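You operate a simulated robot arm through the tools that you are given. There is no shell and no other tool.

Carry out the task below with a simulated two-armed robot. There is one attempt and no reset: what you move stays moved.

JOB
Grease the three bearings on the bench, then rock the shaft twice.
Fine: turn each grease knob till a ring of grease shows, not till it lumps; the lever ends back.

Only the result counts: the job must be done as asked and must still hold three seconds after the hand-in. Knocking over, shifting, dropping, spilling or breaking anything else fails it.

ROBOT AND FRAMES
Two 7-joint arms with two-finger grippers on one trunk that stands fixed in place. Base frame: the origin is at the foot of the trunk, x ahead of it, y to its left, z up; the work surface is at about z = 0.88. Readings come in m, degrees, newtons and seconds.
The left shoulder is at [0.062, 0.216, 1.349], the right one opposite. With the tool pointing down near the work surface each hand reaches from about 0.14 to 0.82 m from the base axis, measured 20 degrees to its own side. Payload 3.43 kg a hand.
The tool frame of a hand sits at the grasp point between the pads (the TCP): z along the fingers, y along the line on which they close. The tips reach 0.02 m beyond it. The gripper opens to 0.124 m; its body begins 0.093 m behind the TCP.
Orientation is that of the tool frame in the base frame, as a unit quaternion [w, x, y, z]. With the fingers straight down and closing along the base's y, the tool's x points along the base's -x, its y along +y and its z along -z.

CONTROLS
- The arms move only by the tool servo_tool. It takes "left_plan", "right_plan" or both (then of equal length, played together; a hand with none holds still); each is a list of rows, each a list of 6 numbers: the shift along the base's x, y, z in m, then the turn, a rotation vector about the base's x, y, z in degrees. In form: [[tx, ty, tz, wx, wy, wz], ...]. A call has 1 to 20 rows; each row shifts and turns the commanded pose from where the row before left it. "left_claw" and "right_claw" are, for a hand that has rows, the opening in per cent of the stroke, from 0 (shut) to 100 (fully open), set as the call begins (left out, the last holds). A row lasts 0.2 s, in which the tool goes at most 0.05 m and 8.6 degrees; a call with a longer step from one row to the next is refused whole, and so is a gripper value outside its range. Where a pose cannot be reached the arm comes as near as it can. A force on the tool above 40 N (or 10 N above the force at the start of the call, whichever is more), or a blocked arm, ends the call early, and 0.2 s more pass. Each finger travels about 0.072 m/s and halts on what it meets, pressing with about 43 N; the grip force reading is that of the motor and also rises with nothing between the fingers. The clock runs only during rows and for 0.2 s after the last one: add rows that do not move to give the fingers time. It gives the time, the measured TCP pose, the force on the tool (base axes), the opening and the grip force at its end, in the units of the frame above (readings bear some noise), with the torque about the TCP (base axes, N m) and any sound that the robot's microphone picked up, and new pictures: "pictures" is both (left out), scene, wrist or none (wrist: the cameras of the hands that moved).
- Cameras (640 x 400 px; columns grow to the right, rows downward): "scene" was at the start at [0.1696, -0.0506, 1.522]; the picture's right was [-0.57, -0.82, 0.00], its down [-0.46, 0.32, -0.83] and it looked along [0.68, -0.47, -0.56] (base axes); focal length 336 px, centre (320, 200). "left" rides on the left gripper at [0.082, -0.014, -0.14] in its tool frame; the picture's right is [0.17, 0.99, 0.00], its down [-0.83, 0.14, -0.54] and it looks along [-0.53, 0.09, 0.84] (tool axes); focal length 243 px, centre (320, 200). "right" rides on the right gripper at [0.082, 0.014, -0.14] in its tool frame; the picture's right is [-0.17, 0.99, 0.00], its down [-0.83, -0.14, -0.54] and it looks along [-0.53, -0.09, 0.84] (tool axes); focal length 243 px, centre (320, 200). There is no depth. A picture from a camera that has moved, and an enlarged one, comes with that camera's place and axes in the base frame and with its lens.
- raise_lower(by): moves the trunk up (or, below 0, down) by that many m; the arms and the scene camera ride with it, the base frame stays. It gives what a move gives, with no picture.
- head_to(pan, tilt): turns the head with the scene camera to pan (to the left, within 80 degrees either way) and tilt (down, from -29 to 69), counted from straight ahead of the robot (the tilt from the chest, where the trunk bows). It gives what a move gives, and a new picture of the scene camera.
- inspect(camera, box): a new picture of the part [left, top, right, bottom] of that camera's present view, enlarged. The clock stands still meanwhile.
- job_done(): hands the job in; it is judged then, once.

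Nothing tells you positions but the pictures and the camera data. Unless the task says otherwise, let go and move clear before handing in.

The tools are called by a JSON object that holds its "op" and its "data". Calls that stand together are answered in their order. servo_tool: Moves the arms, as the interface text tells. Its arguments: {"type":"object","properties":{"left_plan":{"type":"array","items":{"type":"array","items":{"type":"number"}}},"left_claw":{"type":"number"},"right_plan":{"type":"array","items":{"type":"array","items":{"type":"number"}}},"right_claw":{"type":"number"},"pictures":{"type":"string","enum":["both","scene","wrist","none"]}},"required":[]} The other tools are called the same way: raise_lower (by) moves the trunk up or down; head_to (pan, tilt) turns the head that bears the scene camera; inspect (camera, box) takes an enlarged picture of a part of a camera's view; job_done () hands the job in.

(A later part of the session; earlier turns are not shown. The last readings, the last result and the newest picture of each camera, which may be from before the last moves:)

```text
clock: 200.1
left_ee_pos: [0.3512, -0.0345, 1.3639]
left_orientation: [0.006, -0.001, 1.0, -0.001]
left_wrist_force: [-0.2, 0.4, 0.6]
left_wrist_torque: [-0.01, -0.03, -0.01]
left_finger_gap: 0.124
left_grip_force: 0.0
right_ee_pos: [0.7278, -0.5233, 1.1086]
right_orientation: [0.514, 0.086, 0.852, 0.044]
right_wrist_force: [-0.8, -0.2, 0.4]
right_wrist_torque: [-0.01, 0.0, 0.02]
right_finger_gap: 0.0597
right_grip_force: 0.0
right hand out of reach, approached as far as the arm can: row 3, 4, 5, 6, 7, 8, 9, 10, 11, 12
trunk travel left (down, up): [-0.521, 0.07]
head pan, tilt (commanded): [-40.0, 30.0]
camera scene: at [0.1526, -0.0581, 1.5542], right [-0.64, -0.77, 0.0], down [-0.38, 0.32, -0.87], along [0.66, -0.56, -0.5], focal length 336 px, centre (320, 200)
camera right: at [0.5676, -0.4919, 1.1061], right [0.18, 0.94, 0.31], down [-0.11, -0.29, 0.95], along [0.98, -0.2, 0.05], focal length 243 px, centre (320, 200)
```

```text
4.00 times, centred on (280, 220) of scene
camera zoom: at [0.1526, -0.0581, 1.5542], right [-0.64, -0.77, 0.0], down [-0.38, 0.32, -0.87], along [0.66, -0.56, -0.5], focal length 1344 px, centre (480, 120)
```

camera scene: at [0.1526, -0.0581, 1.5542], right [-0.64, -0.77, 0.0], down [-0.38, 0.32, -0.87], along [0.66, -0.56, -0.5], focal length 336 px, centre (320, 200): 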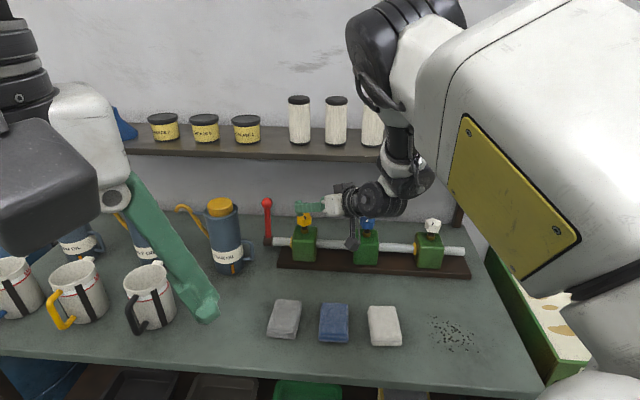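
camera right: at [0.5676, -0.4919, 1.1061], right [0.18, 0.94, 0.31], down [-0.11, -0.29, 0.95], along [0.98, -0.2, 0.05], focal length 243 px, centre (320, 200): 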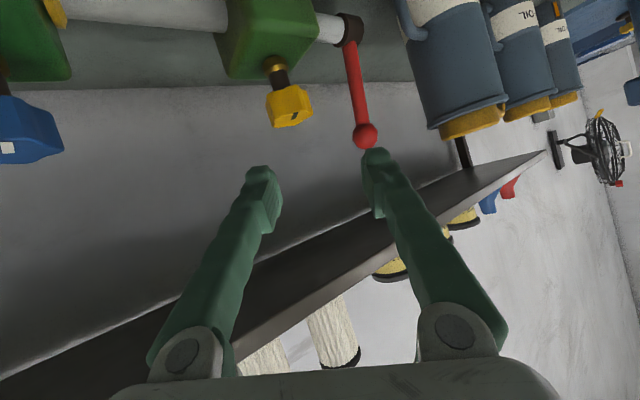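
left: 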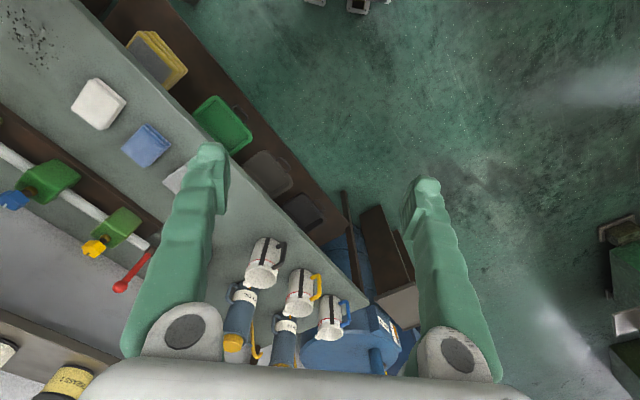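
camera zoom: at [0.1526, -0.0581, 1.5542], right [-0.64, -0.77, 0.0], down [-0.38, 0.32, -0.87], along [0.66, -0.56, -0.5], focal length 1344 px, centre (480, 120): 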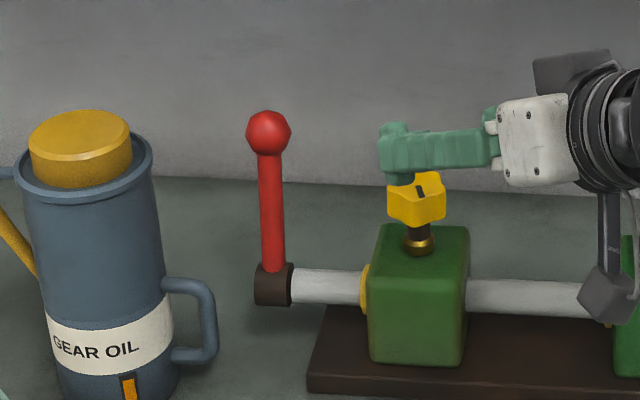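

It stalled at the wrist limit again. I'll try continuing forward with a little more left yaw and a slight downward pitch.

{"op": "servo_tool", "data": {"right_plan": [[0.004, 0.002, 0, 0, 0, 2], [0.006, 0.003, 0, 0, 0, 2], [0.007, 0.003, 0, 0, 0, 1.5], [0.007, 0.003, 0, 0, 0, 1.5], [0.007, 0.003, 0, 0, 0, 1.5], [0.007, 0.003, 0, 0, 0, 1.5], [0, 0, 0, 0, 0, 0]], "pictures": "none"}}

{"op": "servo_tool", "data": {"right_plan": [[0.004, 0.002, 0, 0, 2, 0], [0.006, 0.003, 0, 0, 2, 0], [0.007, 0.003, 0, 0, 2, 0], [0.007, 0.003, 0, 0, 2, 0], [0, 0, 0, 0, 0, 0]], "pictures": "none"}}

```text
clock: 201.7
left_ee_pos: [0.3509, -0.0356, 1.3649]
left_orientation: [0.007, 0.0, 1.0, -0.001]
left_wrist_force: [-0.6, 0.6, 0.0]
left_wrist_torque: [0.03, 0.02, 0.04]
left_finger_gap: 0.1243
left_grip_force: 0.2
right_ee_pos: [0.7637, -0.506, 1.109]
right_orientation: [0.506, 0.014, 0.858, 0.088]
right_wrist_force: [0.0, -0.1, 0.1]
right_wrist_torque: [-0.02, 0.0, 0.0]
right_finger_gap: 0.0596
right_grip_force: 0.0
trunk travel left (down, up): [-0.521, 0.07]
head pan, tilt (commanded): [-40.0, 30.0]
```

```text
clock: 202.9
left_ee_pos: [0.3517, -0.0342, 1.3644]
left_orientation: [0.007, -0.001, 1.0, -0.001]
left_wrist_force: [-0.5, -0.1, 0.0]
left_wrist_torque: [0.04, 0.02, -0.04]
left_finger_gap: 0.1239
left_grip_force: 0.0
right_ee_pos: [0.7587, -0.5032, 1.1109]
right_orientation: [0.447, 0.017, 0.89, 0.088]
right_wrist_force: [0.8, -0.3, 0.2]
right_wrist_torque: [0.03, 0.01, 0.02]
right_finger_gap: 0.0594
right_grip_force: 0.1
right hand out of reach, approached as far as the arm can: row 2, 3, 4
trunk travel left (down, up): [-0.521, 0.07]
head pan, tilt (commanded): [-40.0, 30.0]
```

Yaw-left with forward works while pitch-down doesn't. I'll continue forward with the left yaw and pitch slightly back up.

{"op": "servo_tool", "data": {"right_plan": [[0.003, 0.001, 0, 0, -2, 0], [0.005, 0.002, -0.001, 0, -2, 1], [0.006, 0.002, -0.001, 0, -2, 1], [0.007, 0.003, -0.001, 0, 0, 1.5], [0.007, 0.003, -0.001, 0, 0, 1.5], [0.007, 0.003, -0.001, 0, 0, 1.5], [0.007, 0.003, -0.001, 0, 0, 1.5], [0.007, 0.003, -0.001, 0, 0, 1.5], [0, 0, 0, 0, 0, 0]], "pictures": "both"}}

{"op": "inspect", "data": {"camera": "scene", "box": [200, 170, 360, 270]}}

```text
clock: 204.9
left_ee_pos: [0.3503, -0.0352, 1.3628]
left_orientation: [0.006, -0.001, 1.0, -0.001]
left_wrist_force: [0.8, 0.3, -0.1]
left_wrist_torque: [-0.01, 0.02, -0.03]
left_finger_gap: 0.124
left_grip_force: 0.0
right_ee_pos: [0.807, -0.4808, 1.1041]
right_orientation: [0.483, -0.058, 0.864, 0.128]
right_wrist_force: [0.3, -0.5, -0.3]
right_wrist_torque: [-0.03, 0.0, -0.01]
right_finger_gap: 0.0595
right_grip_force: 0.1
trunk travel left (down, up): [-0.521, 0.07]
head pan, tilt (commanded): [-40.0, 30.0]
camera scene: at [0.1524, -0.058, 1.5542], right [-0.64, -0.77, 0.0], down [-0.38, 0.32, -0.87], along [0.66, -0.56, -0.5], focal length 336 px, centre (320, 200)
camera right: at [0.6465, -0.5058, 1.1071], right [-0.13, 0.94, 0.3], down [0.03, -0.3, 0.95], along [0.99, 0.14, 0.01], focal length 243 px, centre (320, 200)
```

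scene: 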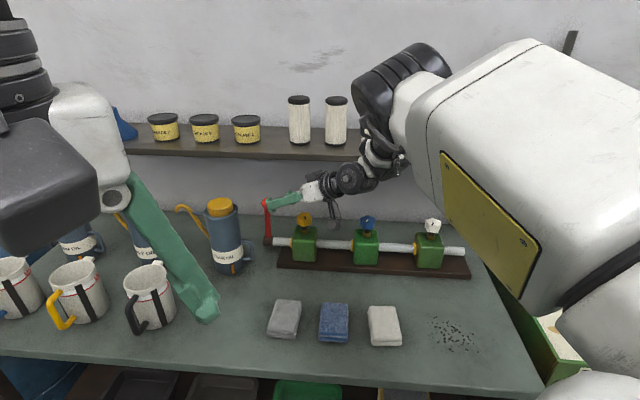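
right: 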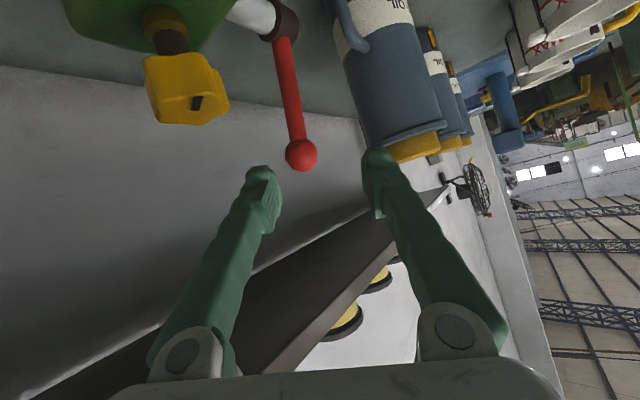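

```text
4.00 times, centred on (280, 220) of scene
camera zoom: at [0.1524, -0.058, 1.5542], right [-0.64, -0.77, 0.0], down [-0.38, 0.32, -0.87], along [0.66, -0.56, -0.5], focal length 1344 px, centre (480, 120)
```

zoom: 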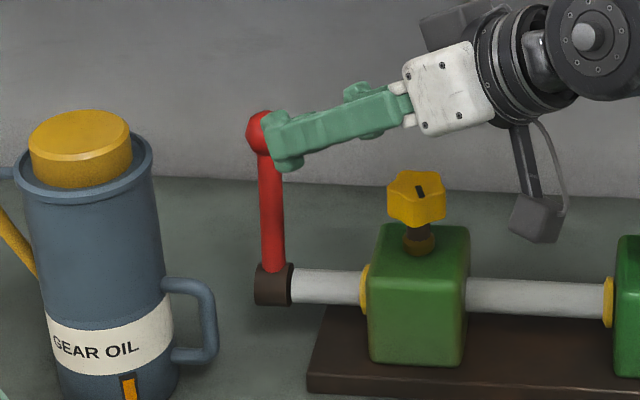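

The hand is close, with the ball between the finger lines, and the pads will close front-to-back across the lever, which is ideal for rocking it. I'll shift slightly right first, then advance slowly onto the ball.

{"op": "servo_tool", "data": {"right_plan": [[0.002, -0.007, -0.001, 0, 0, 0], [0.002, -0.007, -0.001, 0, 0, 0], [0.002, -0.006, -0.001, 0, 0, 0], [0.007, 0.002, -0.003, 0, 0, 0.5], [0.007, 0.002, -0.003, 0, 0, 0.5], [0.007, 0.002, -0.003, 0, 0, 0.5], [0.007, 0.002, -0.003, 0, 0, 0.5], [0, 0, 0, 0, 0, 0]], "pictures": "both"}}

{"op": "inspect", "data": {"camera": "right", "box": [200, 60, 440, 220]}}

```text
clock: 206.7
left_ee_pos: [0.3508, -0.0351, 1.3628]
left_orientation: [0.007, -0.001, 1.0, 0.0]
left_wrist_force: [-0.2, -0.3, 0.0]
left_wrist_torque: [0.0, 0.03, 0.03]
left_finger_gap: 0.124
left_grip_force: 0.1
right_ee_pos: [0.8105, -0.491, 1.0939]
right_orientation: [0.482, -0.075, 0.862, 0.137]
right_wrist_force: [0.0, 0.1, -0.3]
right_wrist_torque: [-0.03, -0.02, -0.01]
right_finger_gap: 0.0597
right_grip_force: 0.1
right hand out of reach, approached as far as the arm can: row 3, 4, 5, 6, 7
trunk travel left (down, up): [-0.521, 0.07]
head pan, tilt (commanded): [-40.0, 30.0]
camera scene: at [0.1525, -0.058, 1.5542], right [-0.64, -0.77, 0.0], down [-0.38, 0.32, -0.87], along [0.66, -0.56, -0.5], focal length 336 px, centre (320, 200)
camera right: at [0.6509, -0.5202, 1.0963], right [-0.17, 0.94, 0.3], down [0.04, -0.3, 0.95], along [0.99, 0.17, 0.02], focal length 243 px, centre (320, 200)
```

scene: 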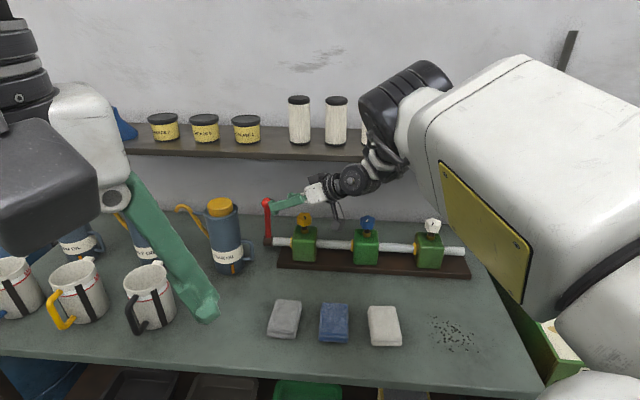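
right: 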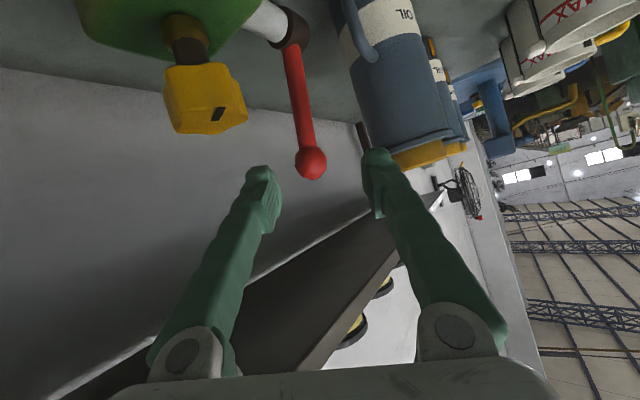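

```text
2.50 times, centred on (320, 140) of right
camera zoom: at [0.6509, -0.5202, 1.0963], right [-0.17, 0.94, 0.3], down [0.04, -0.3, 0.95], along [0.99, 0.17, 0.02], focal length 606 px, centre (320, 350)
```

zoom: 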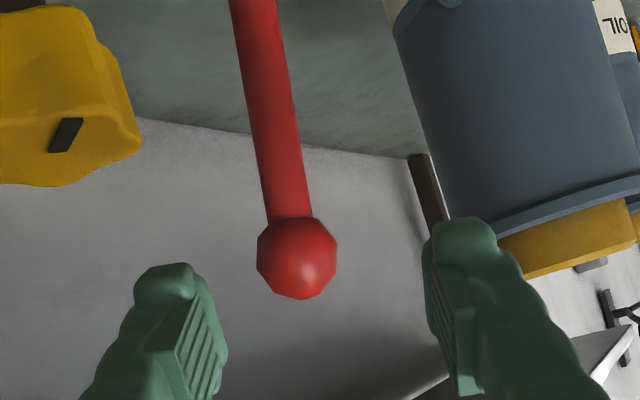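

The ball is nearly centred, but straight-ahead motion stalls. I'll probe which small adjustments let it go forward here: yaw left, pitch up, or roll.

{"op": "servo_tool", "data": {"right_plan": [[0.004, 0.001, -0.001, 0, -1.5, 0], [0.005, 0.001, -0.001, 0, -1.0, 0], [0, 0, 0, 0, 0, 0]], "pictures": "none"}}

{"op": "servo_tool", "data": {"right_plan": [[0.004, 0.001, -0.001, 2, 0.5, -1], [0.005, 0.001, -0.001, 2, 0.5, -1], [0, 0, 0, 0, 0, 0]], "pictures": "none"}}

{"op": "servo_tool", "data": {"right_plan": [[0.004, 0.002, 0.0, 0, 0, 1.5], [0.005, 0.002, 0.0, 0, 0, 1.5], [0, 0, 0, 0, 0, 0]], "pictures": "none"}}

```text
clock: 207.5
left_ee_pos: [0.3508, -0.034, 1.3646]
left_orientation: [0.006, -0.001, 1.0, 0.0]
left_wrist_force: [0.5, 0.0, 0.9]
left_wrist_torque: [0.01, 0.0, 0.02]
left_finger_gap: 0.124
left_grip_force: 0.0
right_ee_pos: [0.8193, -0.4886, 1.0914]
right_orientation: [0.501, -0.077, 0.852, 0.133]
right_wrist_force: [0.0, 0.2, -0.1]
right_wrist_torque: [-0.02, 0.01, -0.03]
right_finger_gap: 0.0594
right_grip_force: 0.0
trunk travel left (down, up): [-0.521, 0.07]
head pan, tilt (commanded): [-40.0, 30.0]
```

```text
clock: 208.3
left_ee_pos: [0.3505, -0.0345, 1.3641]
left_orientation: [0.007, -0.001, 1.0, -0.001]
left_wrist_force: [0.3, 0.0, -0.1]
left_wrist_torque: [-0.01, 0.0, -0.01]
left_finger_gap: 0.1242
left_grip_force: 0.0
right_ee_pos: [0.8005, -0.4855, 1.0939]
right_orientation: [0.496, -0.043, 0.853, 0.156]
right_wrist_force: [0.2, -0.7, -0.4]
right_wrist_torque: [-0.01, 0.0, 0.03]
right_finger_gap: 0.0596
right_grip_force: 0.0
right hand out of reach, approached as far as the arm can: row 1, 2
trunk travel left (down, up): [-0.521, 0.07]
head pan, tilt (commanded): [-40.0, 30.0]
```

```text
clock: 209.1
left_ee_pos: [0.3515, -0.0353, 1.3636]
left_orientation: [0.007, -0.001, 1.0, 0.0]
left_wrist_force: [-0.6, 0.8, 0.5]
left_wrist_torque: [0.0, 0.0, 0.03]
left_finger_gap: 0.124
left_grip_force: 0.0
right_ee_pos: [0.8056, -0.4802, 1.0958]
right_orientation: [0.494, -0.066, 0.851, 0.168]
right_wrist_force: [0.3, 0.2, -0.5]
right_wrist_torque: [-0.01, 0.0, 0.0]
right_finger_gap: 0.0595
right_grip_force: 0.0
right hand out of reach, approached as far as the arm can: row 2
trunk travel left (down, up): [-0.521, 0.07]
head pan, tilt (commanded): [-40.0, 30.0]
```

Pitch-up with forward is free, and rolling left-up is the bad direction. I'll roll back the other way toward level while edging forward.

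{"op": "servo_tool", "data": {"right_plan": [[0.002, 0.0, 0.0, -1.64, -0.7, 0.91], [0.003, 0.0, -0.001, -1.64, -0.7, 0.91], [0.004, 0.0, -0.001, -1.64, -0.7, 0.91], [0.005, 0.0, -0.001, -1.64, -0.7, 0.91], [0.005, 0.0, -0.001, -1.64, -0.7, 0.91], [0.005, 0.0, -0.001, -1.64, -0.7, 0.91], [0, 0, 0, 0, 0, 0]], "pictures": "none"}}

```text
clock: 210.7
left_ee_pos: [0.3521, -0.0337, 1.3642]
left_orientation: [0.007, -0.001, 1.0, -0.001]
left_wrist_force: [0.1, 0.6, 0.5]
left_wrist_torque: [0.01, 0.01, 0.0]
left_finger_gap: 0.124
left_grip_force: 0.2
right_ee_pos: [0.8299, -0.4799, 1.0904]
right_orientation: [0.507, -0.153, 0.84, 0.116]
right_wrist_force: [-0.7, -0.8, -0.9]
right_wrist_torque: [-0.02, 0.01, 0.0]
right_finger_gap: 0.0591
right_grip_force: 0.1
trunk travel left (down, up): [-0.521, 0.07]
head pan, tilt (commanded): [-40.0, 30.0]
```

Works: the roll is nearly level and I'm at x=0.83. Next I'll edge forward while easing the heading clockwise, with a touch more of the same roll.

{"op": "servo_tool", "data": {"right_plan": [[0.003, 0.0, -0.001, -0.8, -0.35, -0.5], [0.004, 0.0, -0.002, -0.8, -0.35, -0.5], [0.005, 0.0, -0.002, -0.8, -0.35, -0.5], [0.005, 0.0, -0.002, -0.8, -0.35, -0.5], [0.005, 0.0, -0.002, -0.8, -0.35, -0.5], [0, 0, 0, 0, 0, 0]], "pictures": "both"}}

{"op": "inspect", "data": {"camera": "right", "box": [160, 40, 480, 240]}}

{"op": "inspect", "data": {"camera": "scene", "box": [200, 170, 360, 270]}}

```text
clock: 212.1
left_ee_pos: [0.351, -0.0347, 1.3631]
left_orientation: [0.007, -0.001, 1.0, 0.0]
left_wrist_force: [0.2, 0.2, -0.2]
left_wrist_torque: [-0.01, 0.0, 0.01]
left_finger_gap: 0.1239
left_grip_force: 0.1
right_ee_pos: [0.852, -0.4792, 1.081]
right_orientation: [0.518, -0.154, 0.838, 0.074]
right_wrist_force: [0.5, 0.3, 0.8]
right_wrist_torque: [-0.01, -0.02, 0.01]
right_finger_gap: 0.0596
right_grip_force: 0.0
trunk travel left (down, up): [-0.521, 0.07]
head pan, tilt (commanded): [-40.0, 30.0]
camera scene: at [0.1525, -0.0582, 1.5542], right [-0.64, -0.77, 0.0], down [-0.38, 0.32, -0.87], along [0.66, -0.56, -0.5], focal length 336 px, centre (320, 200)
camera right: at [0.694, -0.5213, 1.0708], right [-0.26, 0.96, 0.11], down [-0.06, -0.13, 0.99], along [0.96, 0.25, 0.09], focal length 243 px, centre (320, 200)
```

scene: 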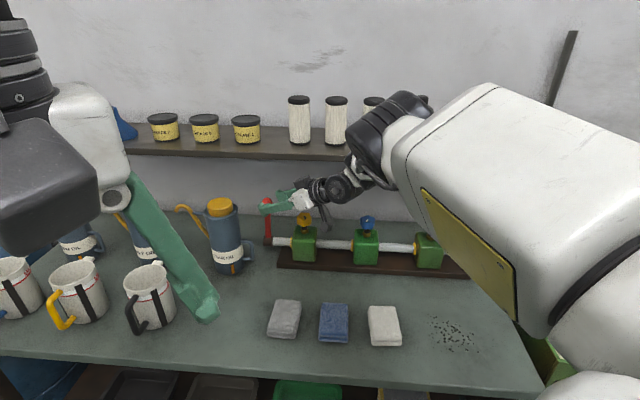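
right: 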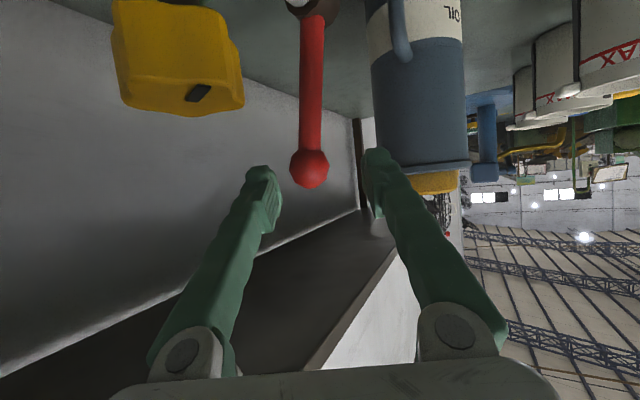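

```text
2.00 times, centred on (320, 140) of right
camera zoom: at [0.694, -0.5213, 1.0708], right [-0.26, 0.96, 0.11], down [-0.06, -0.13, 0.99], along [0.96, 0.25, 0.09], focal length 485 px, centre (320, 320)
```

zoom: 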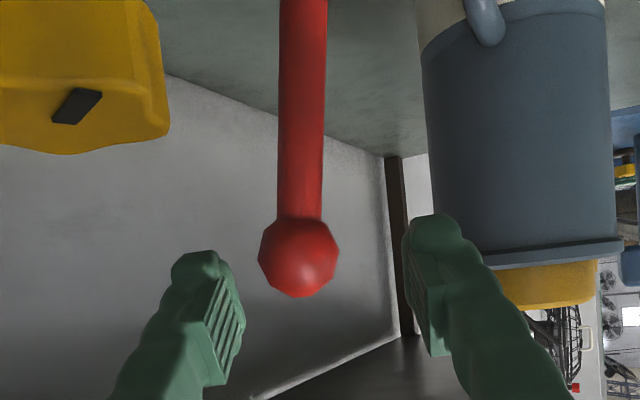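

```text
4.00 times, centred on (280, 220) of scene
camera zoom: at [0.1525, -0.0582, 1.5542], right [-0.64, -0.77, 0.0], down [-0.38, 0.32, -0.87], along [0.66, -0.56, -0.5], focal length 1344 px, centre (480, 120)
```

zoom: 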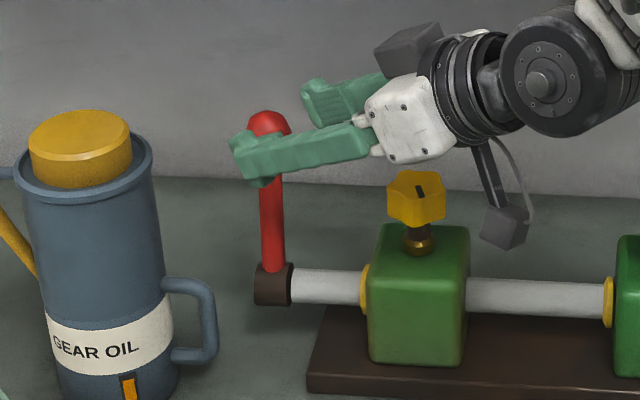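

The fingers are on either side of the ball's line, with 4 cm to go. I'll first shift about 8 mm right to centre, then continue forward and down onto it.

{"op": "servo_tool", "data": {"right_plan": [[0.001, -0.003, -0.001, -0.4, -0.15, -0.2], [0.002, -0.004, -0.001, -0.4, -0.15, -0.2], [0.004, -0.001, -0.003, -0.4, -0.15, -0.2], [0.006, 0.001, -0.003, -0.4, -0.15, -0.2], [0.006, 0.002, -0.003, -0.4, -0.15, -0.2], [0, 0, 0, 0, 0, 0]], "pictures": "wrist"}}

{"op": "inspect", "data": {"camera": "right", "box": [200, 80, 440, 240]}}

```text
clock: 213.5
left_ee_pos: [0.3509, -0.0345, 1.364]
left_orientation: [0.007, -0.001, 1.0, -0.001]
left_wrist_force: [0.0, 0.0, 1.0]
left_wrist_torque: [-0.01, -0.01, 0.01]
left_finger_gap: 0.124
left_grip_force: 0.0
right_ee_pos: [0.8699, -0.4845, 1.0695]
right_orientation: [0.52, -0.156, 0.838, 0.053]
right_wrist_force: [-0.1, -0.4, -0.3]
right_wrist_torque: [0.0, -0.02, 0.03]
right_finger_gap: 0.0596
right_grip_force: 0.0
trunk travel left (down, up): [-0.521, 0.07]
head pan, tilt (commanded): [-40.0, 30.0]
camera right: at [0.7123, -0.5238, 1.0596], right [-0.25, 0.97, 0.07], down [-0.08, -0.1, 0.99], along [0.97, 0.24, 0.1], focal length 243 px, centre (320, 200)
```

right: 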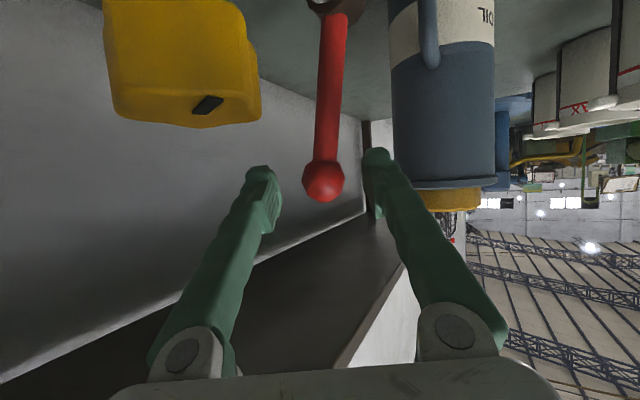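

```text
2.50 times, centred on (320, 160) of right
camera zoom: at [0.7123, -0.5238, 1.0596], right [-0.25, 0.97, 0.07], down [-0.08, -0.1, 0.99], along [0.97, 0.24, 0.1], focal length 606 px, centre (320, 300)
```

zoom: 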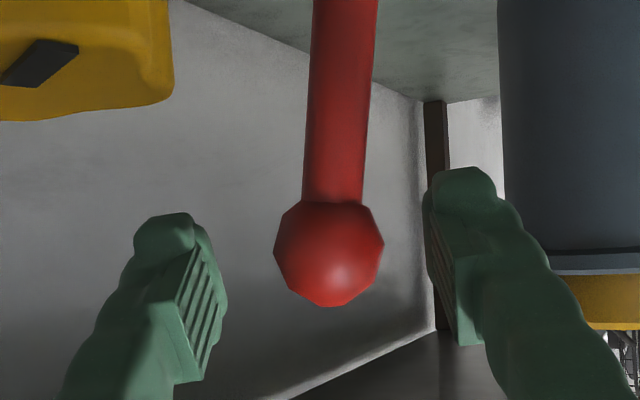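

Centred on the ball, with 2 cm to go. I'll advance the last bit.

{"op": "servo_tool", "data": {"right_plan": [[0.004, 0.0015, -0.001, -0.4, -0.15, -0.2], [0.005, 0.002, -0.001, -0.4, -0.15, -0.2], [0.005, 0.002, -0.0015, -0.4, -0.15, -0.2], [0.005, 0.0015, -0.0015, -0.2, -0.1, -0.1], [0, 0, 0, 0, 0, 0]], "pictures": "wrist"}}

{"op": "inspect", "data": {"camera": "scene", "box": [200, 170, 360, 270]}}

```text
clock: 214.7
left_ee_pos: [0.3504, -0.0351, 1.3634]
left_orientation: [0.007, -0.001, 1.0, -0.001]
left_wrist_force: [0.2, 0.0, 0.1]
left_wrist_torque: [0.02, 0.03, 0.03]
left_finger_gap: 0.1239
left_grip_force: 0.0
right_ee_pos: [0.8756, -0.4771, 1.0673]
right_orientation: [0.523, -0.159, 0.837, 0.039]
right_wrist_force: [-0.4, 0.7, 0.0]
right_wrist_torque: [-0.01, 0.0, -0.01]
right_finger_gap: 0.0597
right_grip_force: 0.1
right hand out of reach, approached as far as the arm can: row 2, 3, 4
trunk travel left (down, up): [-0.521, 0.07]
head pan, tilt (commanded): [-40.0, 30.0]
camera right: at [0.7178, -0.5142, 1.0572], right [-0.23, 0.97, 0.05], down [-0.09, -0.07, 0.99], along [0.97, 0.23, 0.1], focal length 243 px, centre (320, 200)
```

right: 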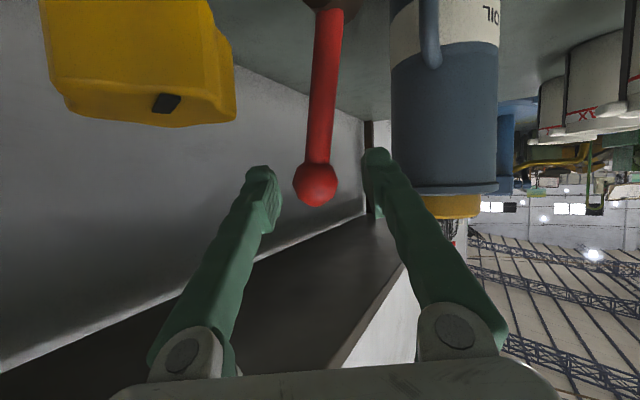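

```text
4.00 times, centred on (280, 220) of scene
camera zoom: at [0.1525, -0.0582, 1.5542], right [-0.64, -0.77, 0.0], down [-0.38, 0.32, -0.87], along [0.66, -0.56, -0.5], focal length 1344 px, centre (480, 120)
```

zoom: 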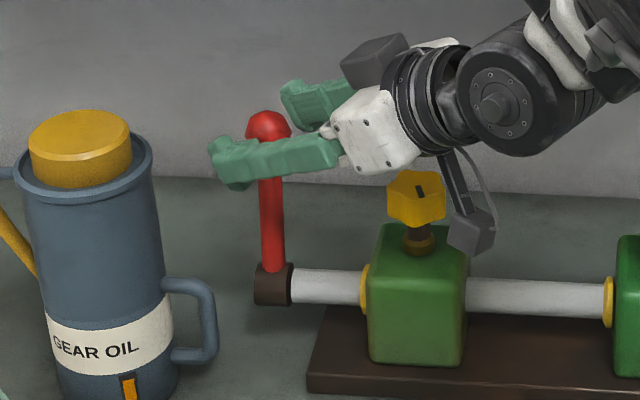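

The fingers straddle the ball, with its centre about 1.4 cm past the TCP, still within the pads. I'll close on it.

{"op": "servo_tool", "data": {"right_plan": [[0, 0, 0, 0, 0, 0], [0, 0, 0, 0, 0, 0], [0, 0, 0, 0, 0, 0]], "right_claw": 0, "pictures": "wrist"}}

{"op": "inspect", "data": {"camera": "scene", "box": [200, 170, 360, 270]}}

```text
clock: 215.5
left_ee_pos: [0.3514, -0.0348, 1.3639]
left_orientation: [0.007, -0.001, 1.0, -0.001]
left_wrist_force: [-0.8, -0.6, 0.2]
left_wrist_torque: [0.0, 0.03, 0.02]
left_finger_gap: 0.1244
left_grip_force: 0.0
right_ee_pos: [0.8765, -0.4779, 1.0683]
right_orientation: [0.524, -0.158, 0.836, 0.038]
right_wrist_force: [-0.4, -0.4, 0.2]
right_wrist_torque: [-0.16, 0.01, 0.05]
right_finger_gap: 0.0323
right_grip_force: 45.4
trunk travel left (down, up): [-0.521, 0.07]
head pan, tilt (commanded): [-40.0, 30.0]
camera right: at [0.7178, -0.5145, 1.0572], right [-0.23, 0.97, 0.05], down [-0.09, -0.07, 0.99], along [0.97, 0.23, 0.1], focal length 243 px, centre (320, 200)
```

right: 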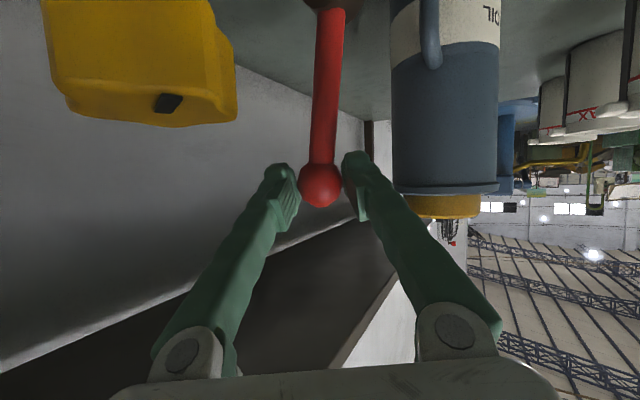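

```text
4.00 times, centred on (280, 220) of scene
camera zoom: at [0.1526, -0.0582, 1.5542], right [-0.64, -0.77, 0.0], down [-0.38, 0.32, -0.87], along [0.66, -0.56, -0.5], focal length 1344 px, centre (480, 120)
```

zoom: 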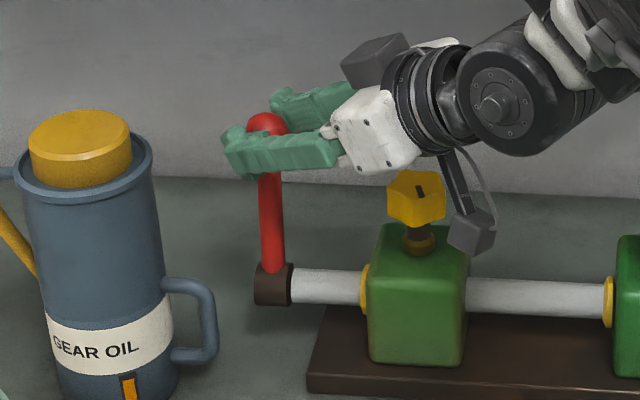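

The ball is firmly held (32 mm, 45 N). I'll gently pull the lever toward the robot along its arc and watch the force.

{"op": "servo_tool", "data": {"right_plan": [[-0.003, 0.003, 0.001, 0, 0, 0], [-0.005, 0.005, 0.001, 0, 0, 0], [-0.005, 0.005, 0.0007, 0, 0, 0], [-0.005, 0.005, 0.0, 0, 0, 0], [0, 0, 0, 0, 0, 0]], "pictures": "wrist"}}

{"op": "inspect", "data": {"camera": "scene", "box": [200, 170, 360, 270]}}

```text
clock: 216.7
left_ee_pos: [0.3522, -0.0348, 1.3633]
left_orientation: [0.006, -0.001, 1.0, -0.001]
left_wrist_force: [0.8, -0.1, -0.3]
left_wrist_torque: [0.0, 0.0, 0.01]
left_finger_gap: 0.1239
left_grip_force: 0.0
right_ee_pos: [0.8568, -0.4593, 1.0693]
right_orientation: [0.522, -0.157, 0.838, 0.039]
right_wrist_force: [2.2, -2.5, -0.1]
right_wrist_torque: [0.1, -0.68, -0.18]
right_finger_gap: 0.0321
right_grip_force: 44.0
trunk travel left (down, up): [-0.521, 0.07]
head pan, tilt (commanded): [-40.0, 30.0]
camera right: at [0.6993, -0.4966, 1.059], right [-0.23, 0.97, 0.05], down [-0.09, -0.07, 0.99], along [0.97, 0.23, 0.1], focal length 243 px, centre (320, 200)
```

right: 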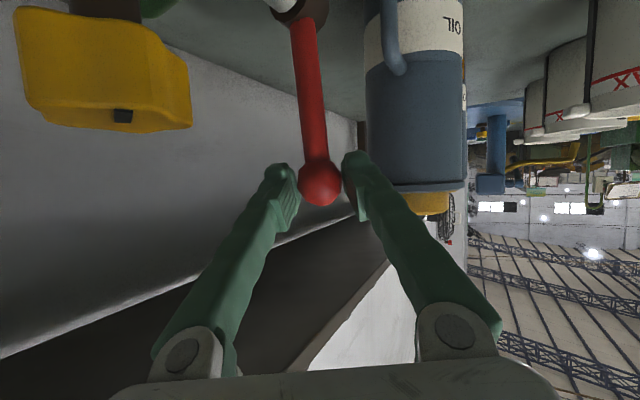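

```text
4.00 times, centred on (280, 220) of scene
camera zoom: at [0.1528, -0.0587, 1.5541], right [-0.64, -0.77, 0.0], down [-0.38, 0.32, -0.87], along [0.66, -0.56, -0.5], focal length 1344 px, centre (480, 120)
```

zoom: 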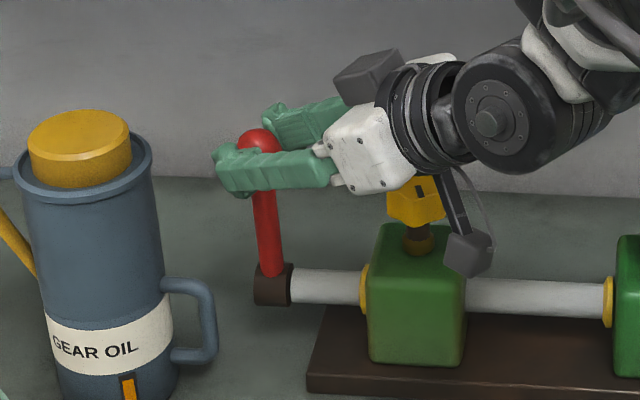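

The lever swings toward the robot freely (about 3 N). I'll continue along the arc.

{"op": "servo_tool", "data": {"right_plan": [[-0.0045, 0.0045, -0.0003, 0, 0, 0], [-0.0045, 0.0045, -0.0006, 0, 0, 0], [-0.0045, 0.0045, -0.0008, 0, 0, 0], [-0.0045, 0.0045, -0.001, 0, 0, 0], [-0.0044, 0.0044, -0.0014, 0, 0, 0], [-0.0043, 0.0043, -0.0018, 0, 0, 0], [-0.0043, 0.0043, -0.0021, 0, 0, 0], [-0.0042, 0.0042, -0.0025, 0, 0, 0], [0, 0, 0, 0, 0, 0]], "pictures": "both"}}

{"op": "inspect", "data": {"camera": "scene", "box": [200, 170, 360, 270]}}

```text
clock: 218.7
left_ee_pos: [0.3522, -0.0353, 1.3624]
left_orientation: [0.008, -0.001, 1.0, 0.001]
left_wrist_force: [0.4, -0.2, -0.3]
left_wrist_torque: [0.01, 0.02, -0.02]
left_finger_gap: 0.1238
left_grip_force: 0.0
right_ee_pos: [0.823, -0.426, 1.0582]
right_orientation: [0.522, -0.157, 0.837, 0.039]
right_wrist_force: [5.4, -13.4, -5.0]
right_wrist_torque: [-0.56, -1.11, -0.31]
right_finger_gap: 0.0312
right_grip_force: 45.5
trunk travel left (down, up): [-0.521, 0.07]
head pan, tilt (commanded): [-40.0, 30.0]
camera scene: at [0.1539, -0.0604, 1.5539], right [-0.64, -0.77, 0.0], down [-0.38, 0.32, -0.87], along [0.66, -0.56, -0.5], focal length 336 px, centre (320, 200)
camera right: at [0.6649, -0.4629, 1.0477], right [-0.23, 0.97, 0.05], down [-0.09, -0.07, 0.99], along [0.97, 0.23, 0.1], focal length 243 px, centre (320, 200)
```

scene: 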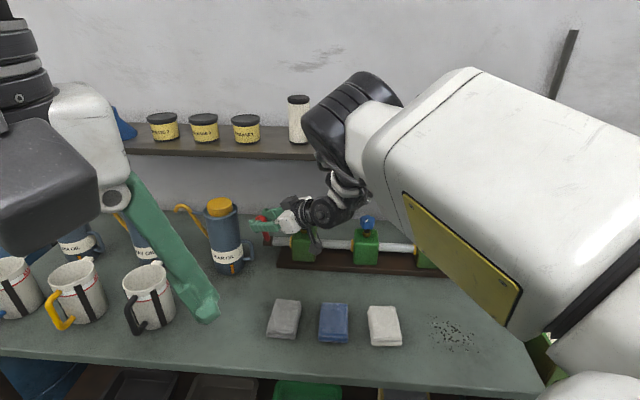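
right: 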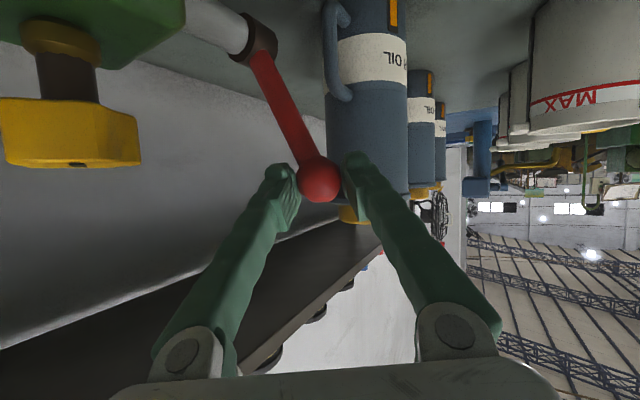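

```text
4.00 times, centred on (280, 220) of scene
camera zoom: at [0.1539, -0.0604, 1.5539], right [-0.64, -0.77, 0.0], down [-0.38, 0.32, -0.87], along [0.66, -0.56, -0.5], focal length 1344 px, centre (480, 120)
```

zoom: 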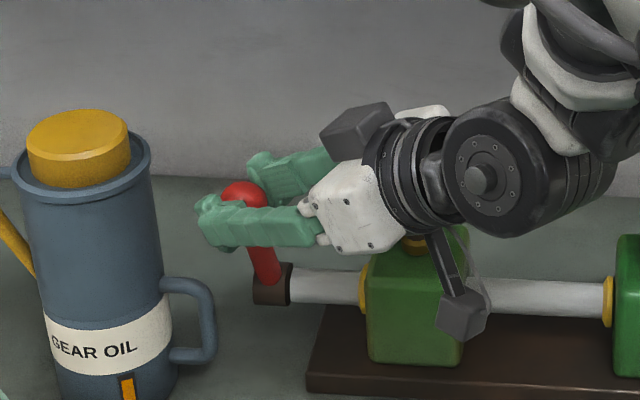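

The lever has swung about 36° toward the robot, with ~15 N resisting, partly because my arc is a few millimetres too high. I'll continue a bit further and lower to find whether there's a stop.

{"op": "servo_tool", "data": {"right_plan": [[-0.0037, 0.0037, -0.0045, 0, 0, 0], [-0.0036, 0.0036, -0.0045, 0, 0, 0], [0, 0, 0, 0, 0, 0]], "pictures": "none"}}

{"op": "inspect", "data": {"camera": "scene", "box": [200, 170, 360, 270]}}

{"op": "inspect", "data": {"camera": "right", "box": [160, 0, 480, 220]}}

```text
clock: 219.5
left_ee_pos: [0.3495, -0.0355, 1.3641]
left_orientation: [0.008, -0.001, 1.0, 0.0]
left_wrist_force: [0.4, -0.9, 0.3]
left_wrist_torque: [0.01, 0.0, 0.02]
left_finger_gap: 0.1239
left_grip_force: 0.0
right_ee_pos: [0.8135, -0.4173, 1.0525]
right_orientation: [0.523, -0.158, 0.836, 0.041]
right_wrist_force: [-3.4, -11.8, 6.7]
right_wrist_torque: [-0.38, -1.23, -0.08]
right_finger_gap: 0.0318
right_grip_force: 44.4
trunk travel left (down, up): [-0.521, 0.07]
head pan, tilt (commanded): [-40.0, 30.0]
```

```text
4.00 times, centred on (280, 220) of scene
camera zoom: at [0.1503, -0.0597, 1.5544], right [-0.64, -0.77, 0.0], down [-0.38, 0.32, -0.87], along [0.66, -0.56, -0.5], focal length 1344 px, centre (480, 120)
```

zoom: 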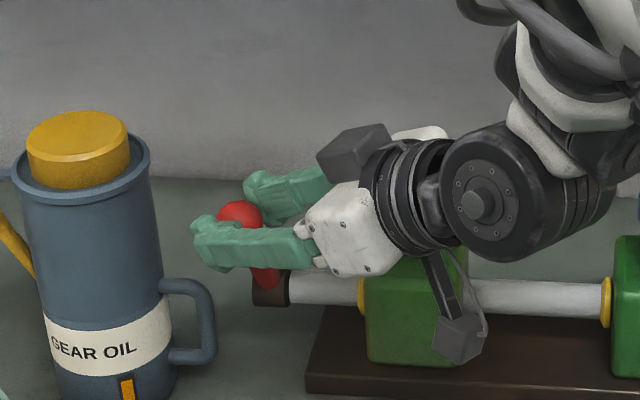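

```text
1.82 times, centred on (320, 110) of right
camera zoom: at [0.6562, -0.4549, 1.0403], right [-0.23, 0.97, 0.05], down [-0.09, -0.07, 0.99], along [0.97, 0.23, 0.1], focal length 441 px, centre (320, 364)
```

zoom: 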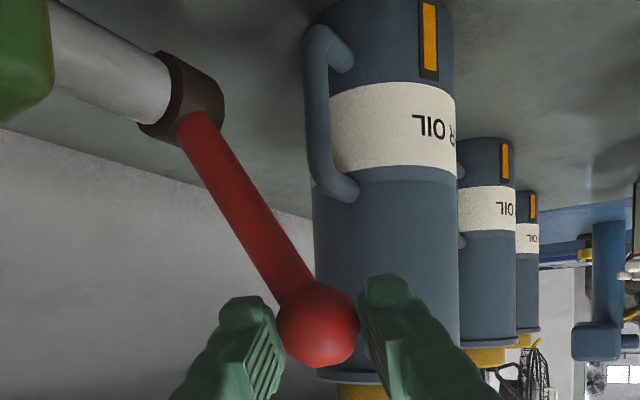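

Still moving freely at roughly 43–45° of swing with no hard stop, and the fingers are clear of the oil can. I'll go a little further to look for the stop.

{"op": "servo_tool", "data": {"right_plan": [[-0.0037, 0.0037, -0.0034, 0, 0, 0], [-0.0036, 0.0036, -0.0036, 0, 0, 0], [-0.0035, 0.0035, -0.0038, 0, 0, 0], [0, 0, 0, 0, 0, 0]], "pictures": "none"}}

{"op": "inspect", "data": {"camera": "scene", "box": [200, 170, 360, 270]}}

{"op": "inspect", "data": {"camera": "right", "box": [160, 0, 480, 220]}}

```text
clock: 220.5
left_ee_pos: [0.3491, -0.0369, 1.3638]
left_orientation: [0.007, -0.001, 1.0, 0.0]
left_wrist_force: [1.2, 0.4, 0.2]
left_wrist_torque: [-0.03, -0.01, -0.06]
left_finger_gap: 0.1238
left_grip_force: 0.1
right_ee_pos: [0.8022, -0.4072, 1.0399]
right_orientation: [0.522, -0.157, 0.837, 0.04]
right_wrist_force: [-8.9, -14.3, 5.3]
right_wrist_torque: [-0.31, -0.85, -0.02]
right_finger_gap: 0.0313
right_grip_force: 44.4
trunk travel left (down, up): [-0.521, 0.07]
head pan, tilt (commanded): [-40.0, 30.0]
```

```text
4.00 times, centred on (280, 220) of scene
camera zoom: at [0.1502, -0.06, 1.5543], right [-0.64, -0.77, 0.0], down [-0.38, 0.32, -0.87], along [0.66, -0.56, -0.5], focal length 1344 px, centre (480, 120)
```

zoom: 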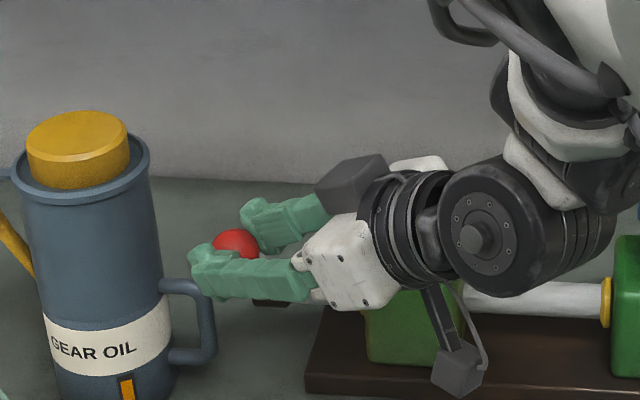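

```text
1.82 times, centred on (320, 110) of right
camera zoom: at [0.6437, -0.4443, 1.0291], right [-0.23, 0.97, 0.05], down [-0.09, -0.07, 0.99], along [0.97, 0.23, 0.1], focal length 441 px, centre (320, 364)
```

zoom: 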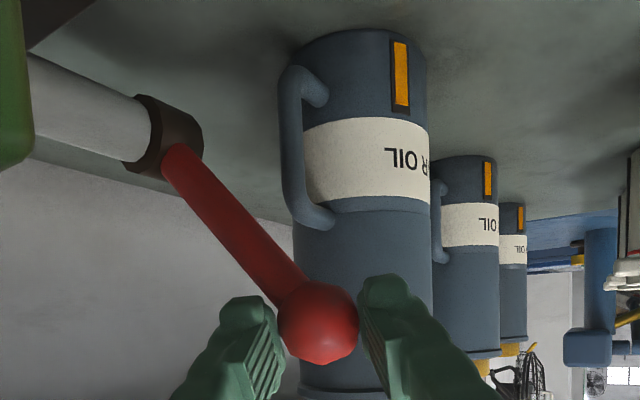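

About 50° of swing so far, still no stop; the side load just shows a few millimetres of lateral mismatch. I'll go a few more degrees with a small lateral correction.

{"op": "servo_tool", "data": {"right_plan": [[-0.004, 0.0015, -0.0037, 0, 0, 0], [-0.0038, 0.0018, -0.0038, 0, 0, 0], [-0.0032, 0.0024, -0.004, 0, 0, 0], [0, 0, 0, 0, 0, 0]], "pictures": "none"}}

{"op": "inspect", "data": {"camera": "right", "box": [160, 0, 480, 220]}}

```text
clock: 221.5
left_ee_pos: [0.3473, -0.0359, 1.3637]
left_orientation: [0.009, 0.0, 1.0, 0.0]
left_wrist_force: [0.6, 0.7, -0.1]
left_wrist_torque: [0.0, 0.03, 0.01]
left_finger_gap: 0.124
left_grip_force: 0.0
right_ee_pos: [0.7909, -0.3999, 1.0302]
right_orientation: [0.524, -0.157, 0.836, 0.04]
right_wrist_force: [-17.0, -10.3, 9.6]
right_wrist_torque: [-0.15, -0.63, -0.01]
right_finger_gap: 0.0268
right_grip_force: 44.6
trunk travel left (down, up): [-0.521, 0.07]
head pan, tilt (commanded): [-40.0, 30.0]
```

```text
1.82 times, centred on (320, 110) of right
camera zoom: at [0.6327, -0.4378, 1.0193], right [-0.23, 0.97, 0.05], down [-0.09, -0.07, 0.99], along [0.97, 0.23, 0.1], focal length 441 px, centre (320, 364)
```

zoom: 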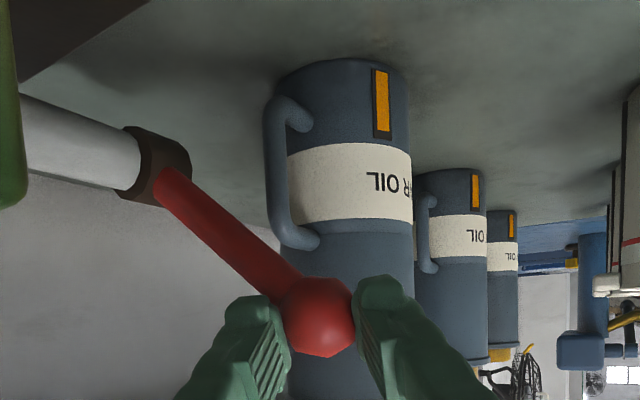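

The ball is slipping toward the fingertips (gap 27 mm). I'll stop the pull here, open slightly, re-seat the fingers deeper around the ball and re-grip.

{"op": "servo_tool", "data": {"right_plan": [[0, 0, 0, 0, 0, 0], [0.004, 0.0015, -0.001, 0, 0, 0], [0.005, 0.0015, -0.001, 0, 0, 0], [0.005, 0.0015, -0.001, 0, 0, 0], [0, 0, 0, 0, 0, 0]], "right_claw": 40, "pictures": "wrist"}}

{"op": "inspect", "data": {"camera": "scene", "box": [200, 170, 360, 270]}}

```text
clock: 222.7
left_ee_pos: [0.3503, -0.0345, 1.3633]
left_orientation: [0.006, -0.001, 1.0, -0.001]
left_wrist_force: [-0.2, 0.1, 0.6]
left_wrist_torque: [0.01, -0.01, 0.02]
left_finger_gap: 0.1239
left_grip_force: 0.0
right_ee_pos: [0.8065, -0.3954, 1.0277]
right_orientation: [0.522, -0.158, 0.837, 0.04]
right_wrist_force: [-0.3, 0.3, 0.0]
right_wrist_torque: [0.03, 0.0, 0.0]
right_finger_gap: 0.0498
right_grip_force: 0.1
trunk travel left (down, up): [-0.521, 0.07]
head pan, tilt (commanded): [-40.0, 30.0]
camera right: at [0.6487, -0.4328, 1.016], right [-0.23, 0.97, 0.05], down [-0.09, -0.07, 0.99], along [0.97, 0.23, 0.1], focal length 243 px, centre (320, 200)
```

right: 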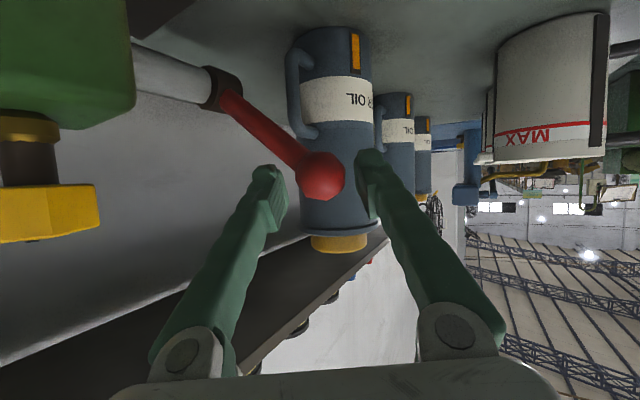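

```text
4.00 times, centred on (280, 220) of scene
camera zoom: at [0.1518, -0.0582, 1.5543], right [-0.64, -0.77, 0.0], down [-0.38, 0.32, -0.87], along [0.66, -0.56, -0.5], focal length 1344 px, centre (480, 120)
```

zoom: 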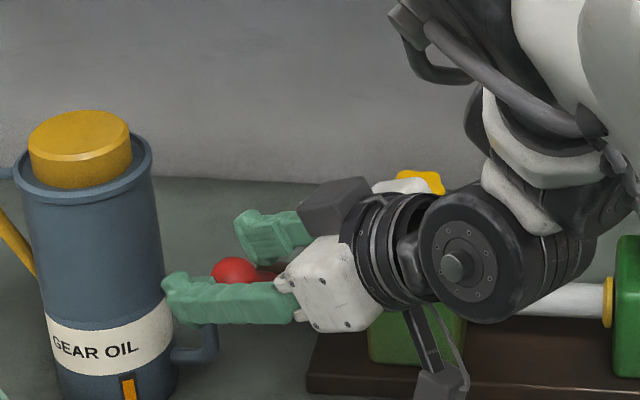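

The lever stays where it was put, about 62° forward of its rest, and the ball is now deep between the fingers. I'll cage it loosely (no squeeze) and push it back along its arc to the rest position.

{"op": "servo_tool", "data": {"right_plan": [[0, 0, -0.003, 0, 0, 0], [0, 0, 0, 0, 0, 0], [0.0034, -0.0034, 0.005, 0, 0, 0], [0.0034, -0.0034, 0.005, 0, 0, 0], [0.0034, -0.0034, 0.0042, 0, 0, 0], [0.0034, -0.0034, 0.0042, 0, 0, 0], [0.0037, -0.0037, 0.0037, 0, 0, 0], [0.0037, -0.0037, 0.0037, 0, 0, 0], [0.004, -0.004, 0.0031, 0, 0, 0], [0.004, -0.004, 0.0031, 0, 0, 0], [0, 0, 0, 0, 0, 0]], "right_claw": 28, "pictures": "wrist"}}

{"op": "inspect", "data": {"camera": "scene", "box": [200, 170, 360, 270]}}

```text
clock: 225.1
left_ee_pos: [0.3497, -0.035, 1.3631]
left_orientation: [0.007, -0.001, 1.0, -0.001]
left_wrist_force: [0.3, 0.6, 0.5]
left_wrist_torque: [0.0, 0.0, -0.02]
left_finger_gap: 0.1242
left_grip_force: 0.1
right_ee_pos: [0.8375, -0.4244, 1.0555]
right_orientation: [0.522, -0.157, 0.837, 0.04]
right_wrist_force: [-0.4, 0.8, -0.1]
right_wrist_torque: [-0.01, -0.04, -0.03]
right_finger_gap: 0.035
right_grip_force: 0.2
trunk travel left (down, up): [-0.521, 0.07]
head pan, tilt (commanded): [-40.0, 30.0]
camera right: at [0.6792, -0.4625, 1.0445], right [-0.23, 0.97, 0.05], down [-0.09, -0.07, 0.99], along [0.97, 0.23, 0.1], focal length 243 px, centre (320, 200)
```

right: 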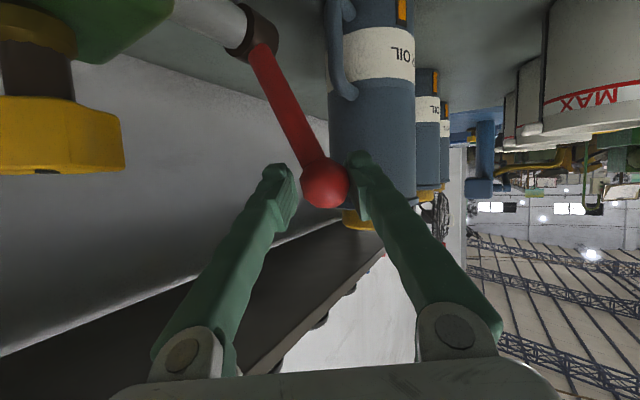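

```text
4.00 times, centred on (280, 220) of scene
camera zoom: at [0.1526, -0.0579, 1.5542], right [-0.64, -0.77, 0.0], down [-0.38, 0.32, -0.87], along [0.66, -0.56, -0.5], focal length 1344 px, centre (480, 120)
```

zoom: 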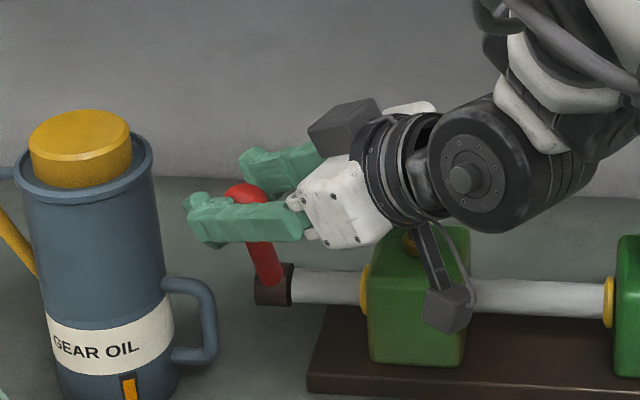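

The loose cage carries the lever with no load at all. I'll keep pushing it back along the arc.

{"op": "servo_tool", "data": {"right_plan": [[0.0041, -0.0041, 0.0025, 0, 0, 0], [0.0041, -0.0041, 0.0025, 0, 0, 0], [0.0043, -0.0043, 0.0018, 0, 0, 0], [0.0043, -0.0043, 0.0018, 0, 0, 0], [0.0044, -0.0044, 0.0012, 0, 0, 0], [0.0044, -0.0044, 0.0012, 0, 0, 0], [0.0045, -0.0045, 0.0006, 0, 0, 0], [0.0045, -0.0045, 0.0006, 0, 0, 0], [0.0045, -0.0045, -0.0001, 0, 0, 0], [0.0045, -0.0045, -0.0001, 0, 0, 0], [0, 0, 0, 0, 0, 0]], "pictures": "wrist"}}

{"op": "inspect", "data": {"camera": "scene", "box": [200, 170, 360, 270]}}

```text
clock: 227.5
left_ee_pos: [0.3499, -0.0342, 1.3636]
left_orientation: [0.008, -0.001, 1.0, -0.001]
left_wrist_force: [0.8, -0.4, 0.1]
left_wrist_torque: [0.0, -0.02, -0.02]
left_finger_gap: 0.124
left_grip_force: 0.1
right_ee_pos: [0.8765, -0.4687, 1.0668]
right_orientation: [0.522, -0.159, 0.837, 0.038]
right_wrist_force: [-0.2, -0.2, -0.1]
right_wrist_torque: [0.02, -0.01, 0.01]
right_finger_gap: 0.035
right_grip_force: 0.3
right hand out of reach, approached as far as the arm can: row 10
trunk travel left (down, up): [-0.521, 0.07]
head pan, tilt (commanded): [-40.0, 30.0]
camera right: at [0.7181, -0.5057, 1.0568], right [-0.23, 0.97, 0.05], down [-0.09, -0.07, 0.99], along [0.97, 0.23, 0.1], focal length 243 px, centre (320, 200)
```

right: 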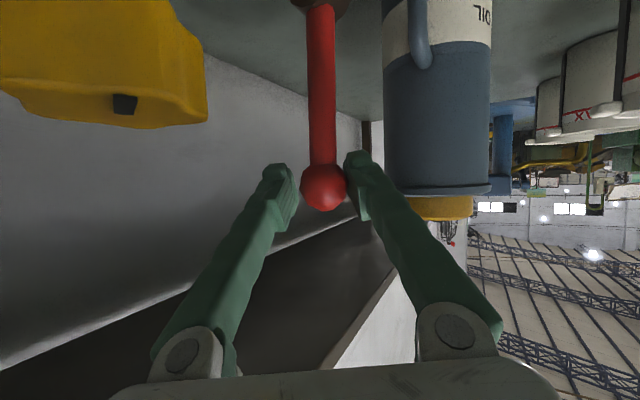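

```text
4.00 times, centred on (280, 220) of scene
camera zoom: at [0.1525, -0.058, 1.5542], right [-0.64, -0.77, 0.0], down [-0.38, 0.32, -0.87], along [0.66, -0.56, -0.5], focal length 1344 px, centre (480, 120)
```

zoom: 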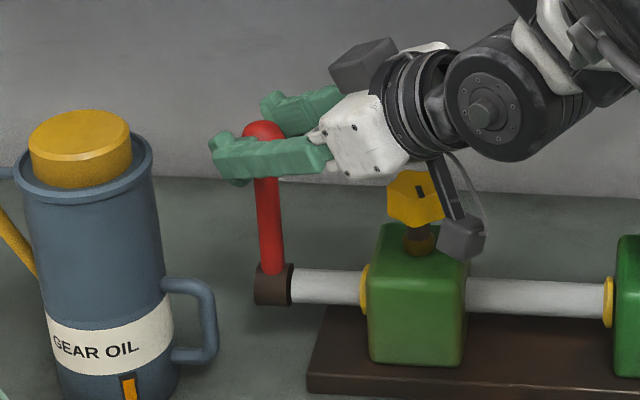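

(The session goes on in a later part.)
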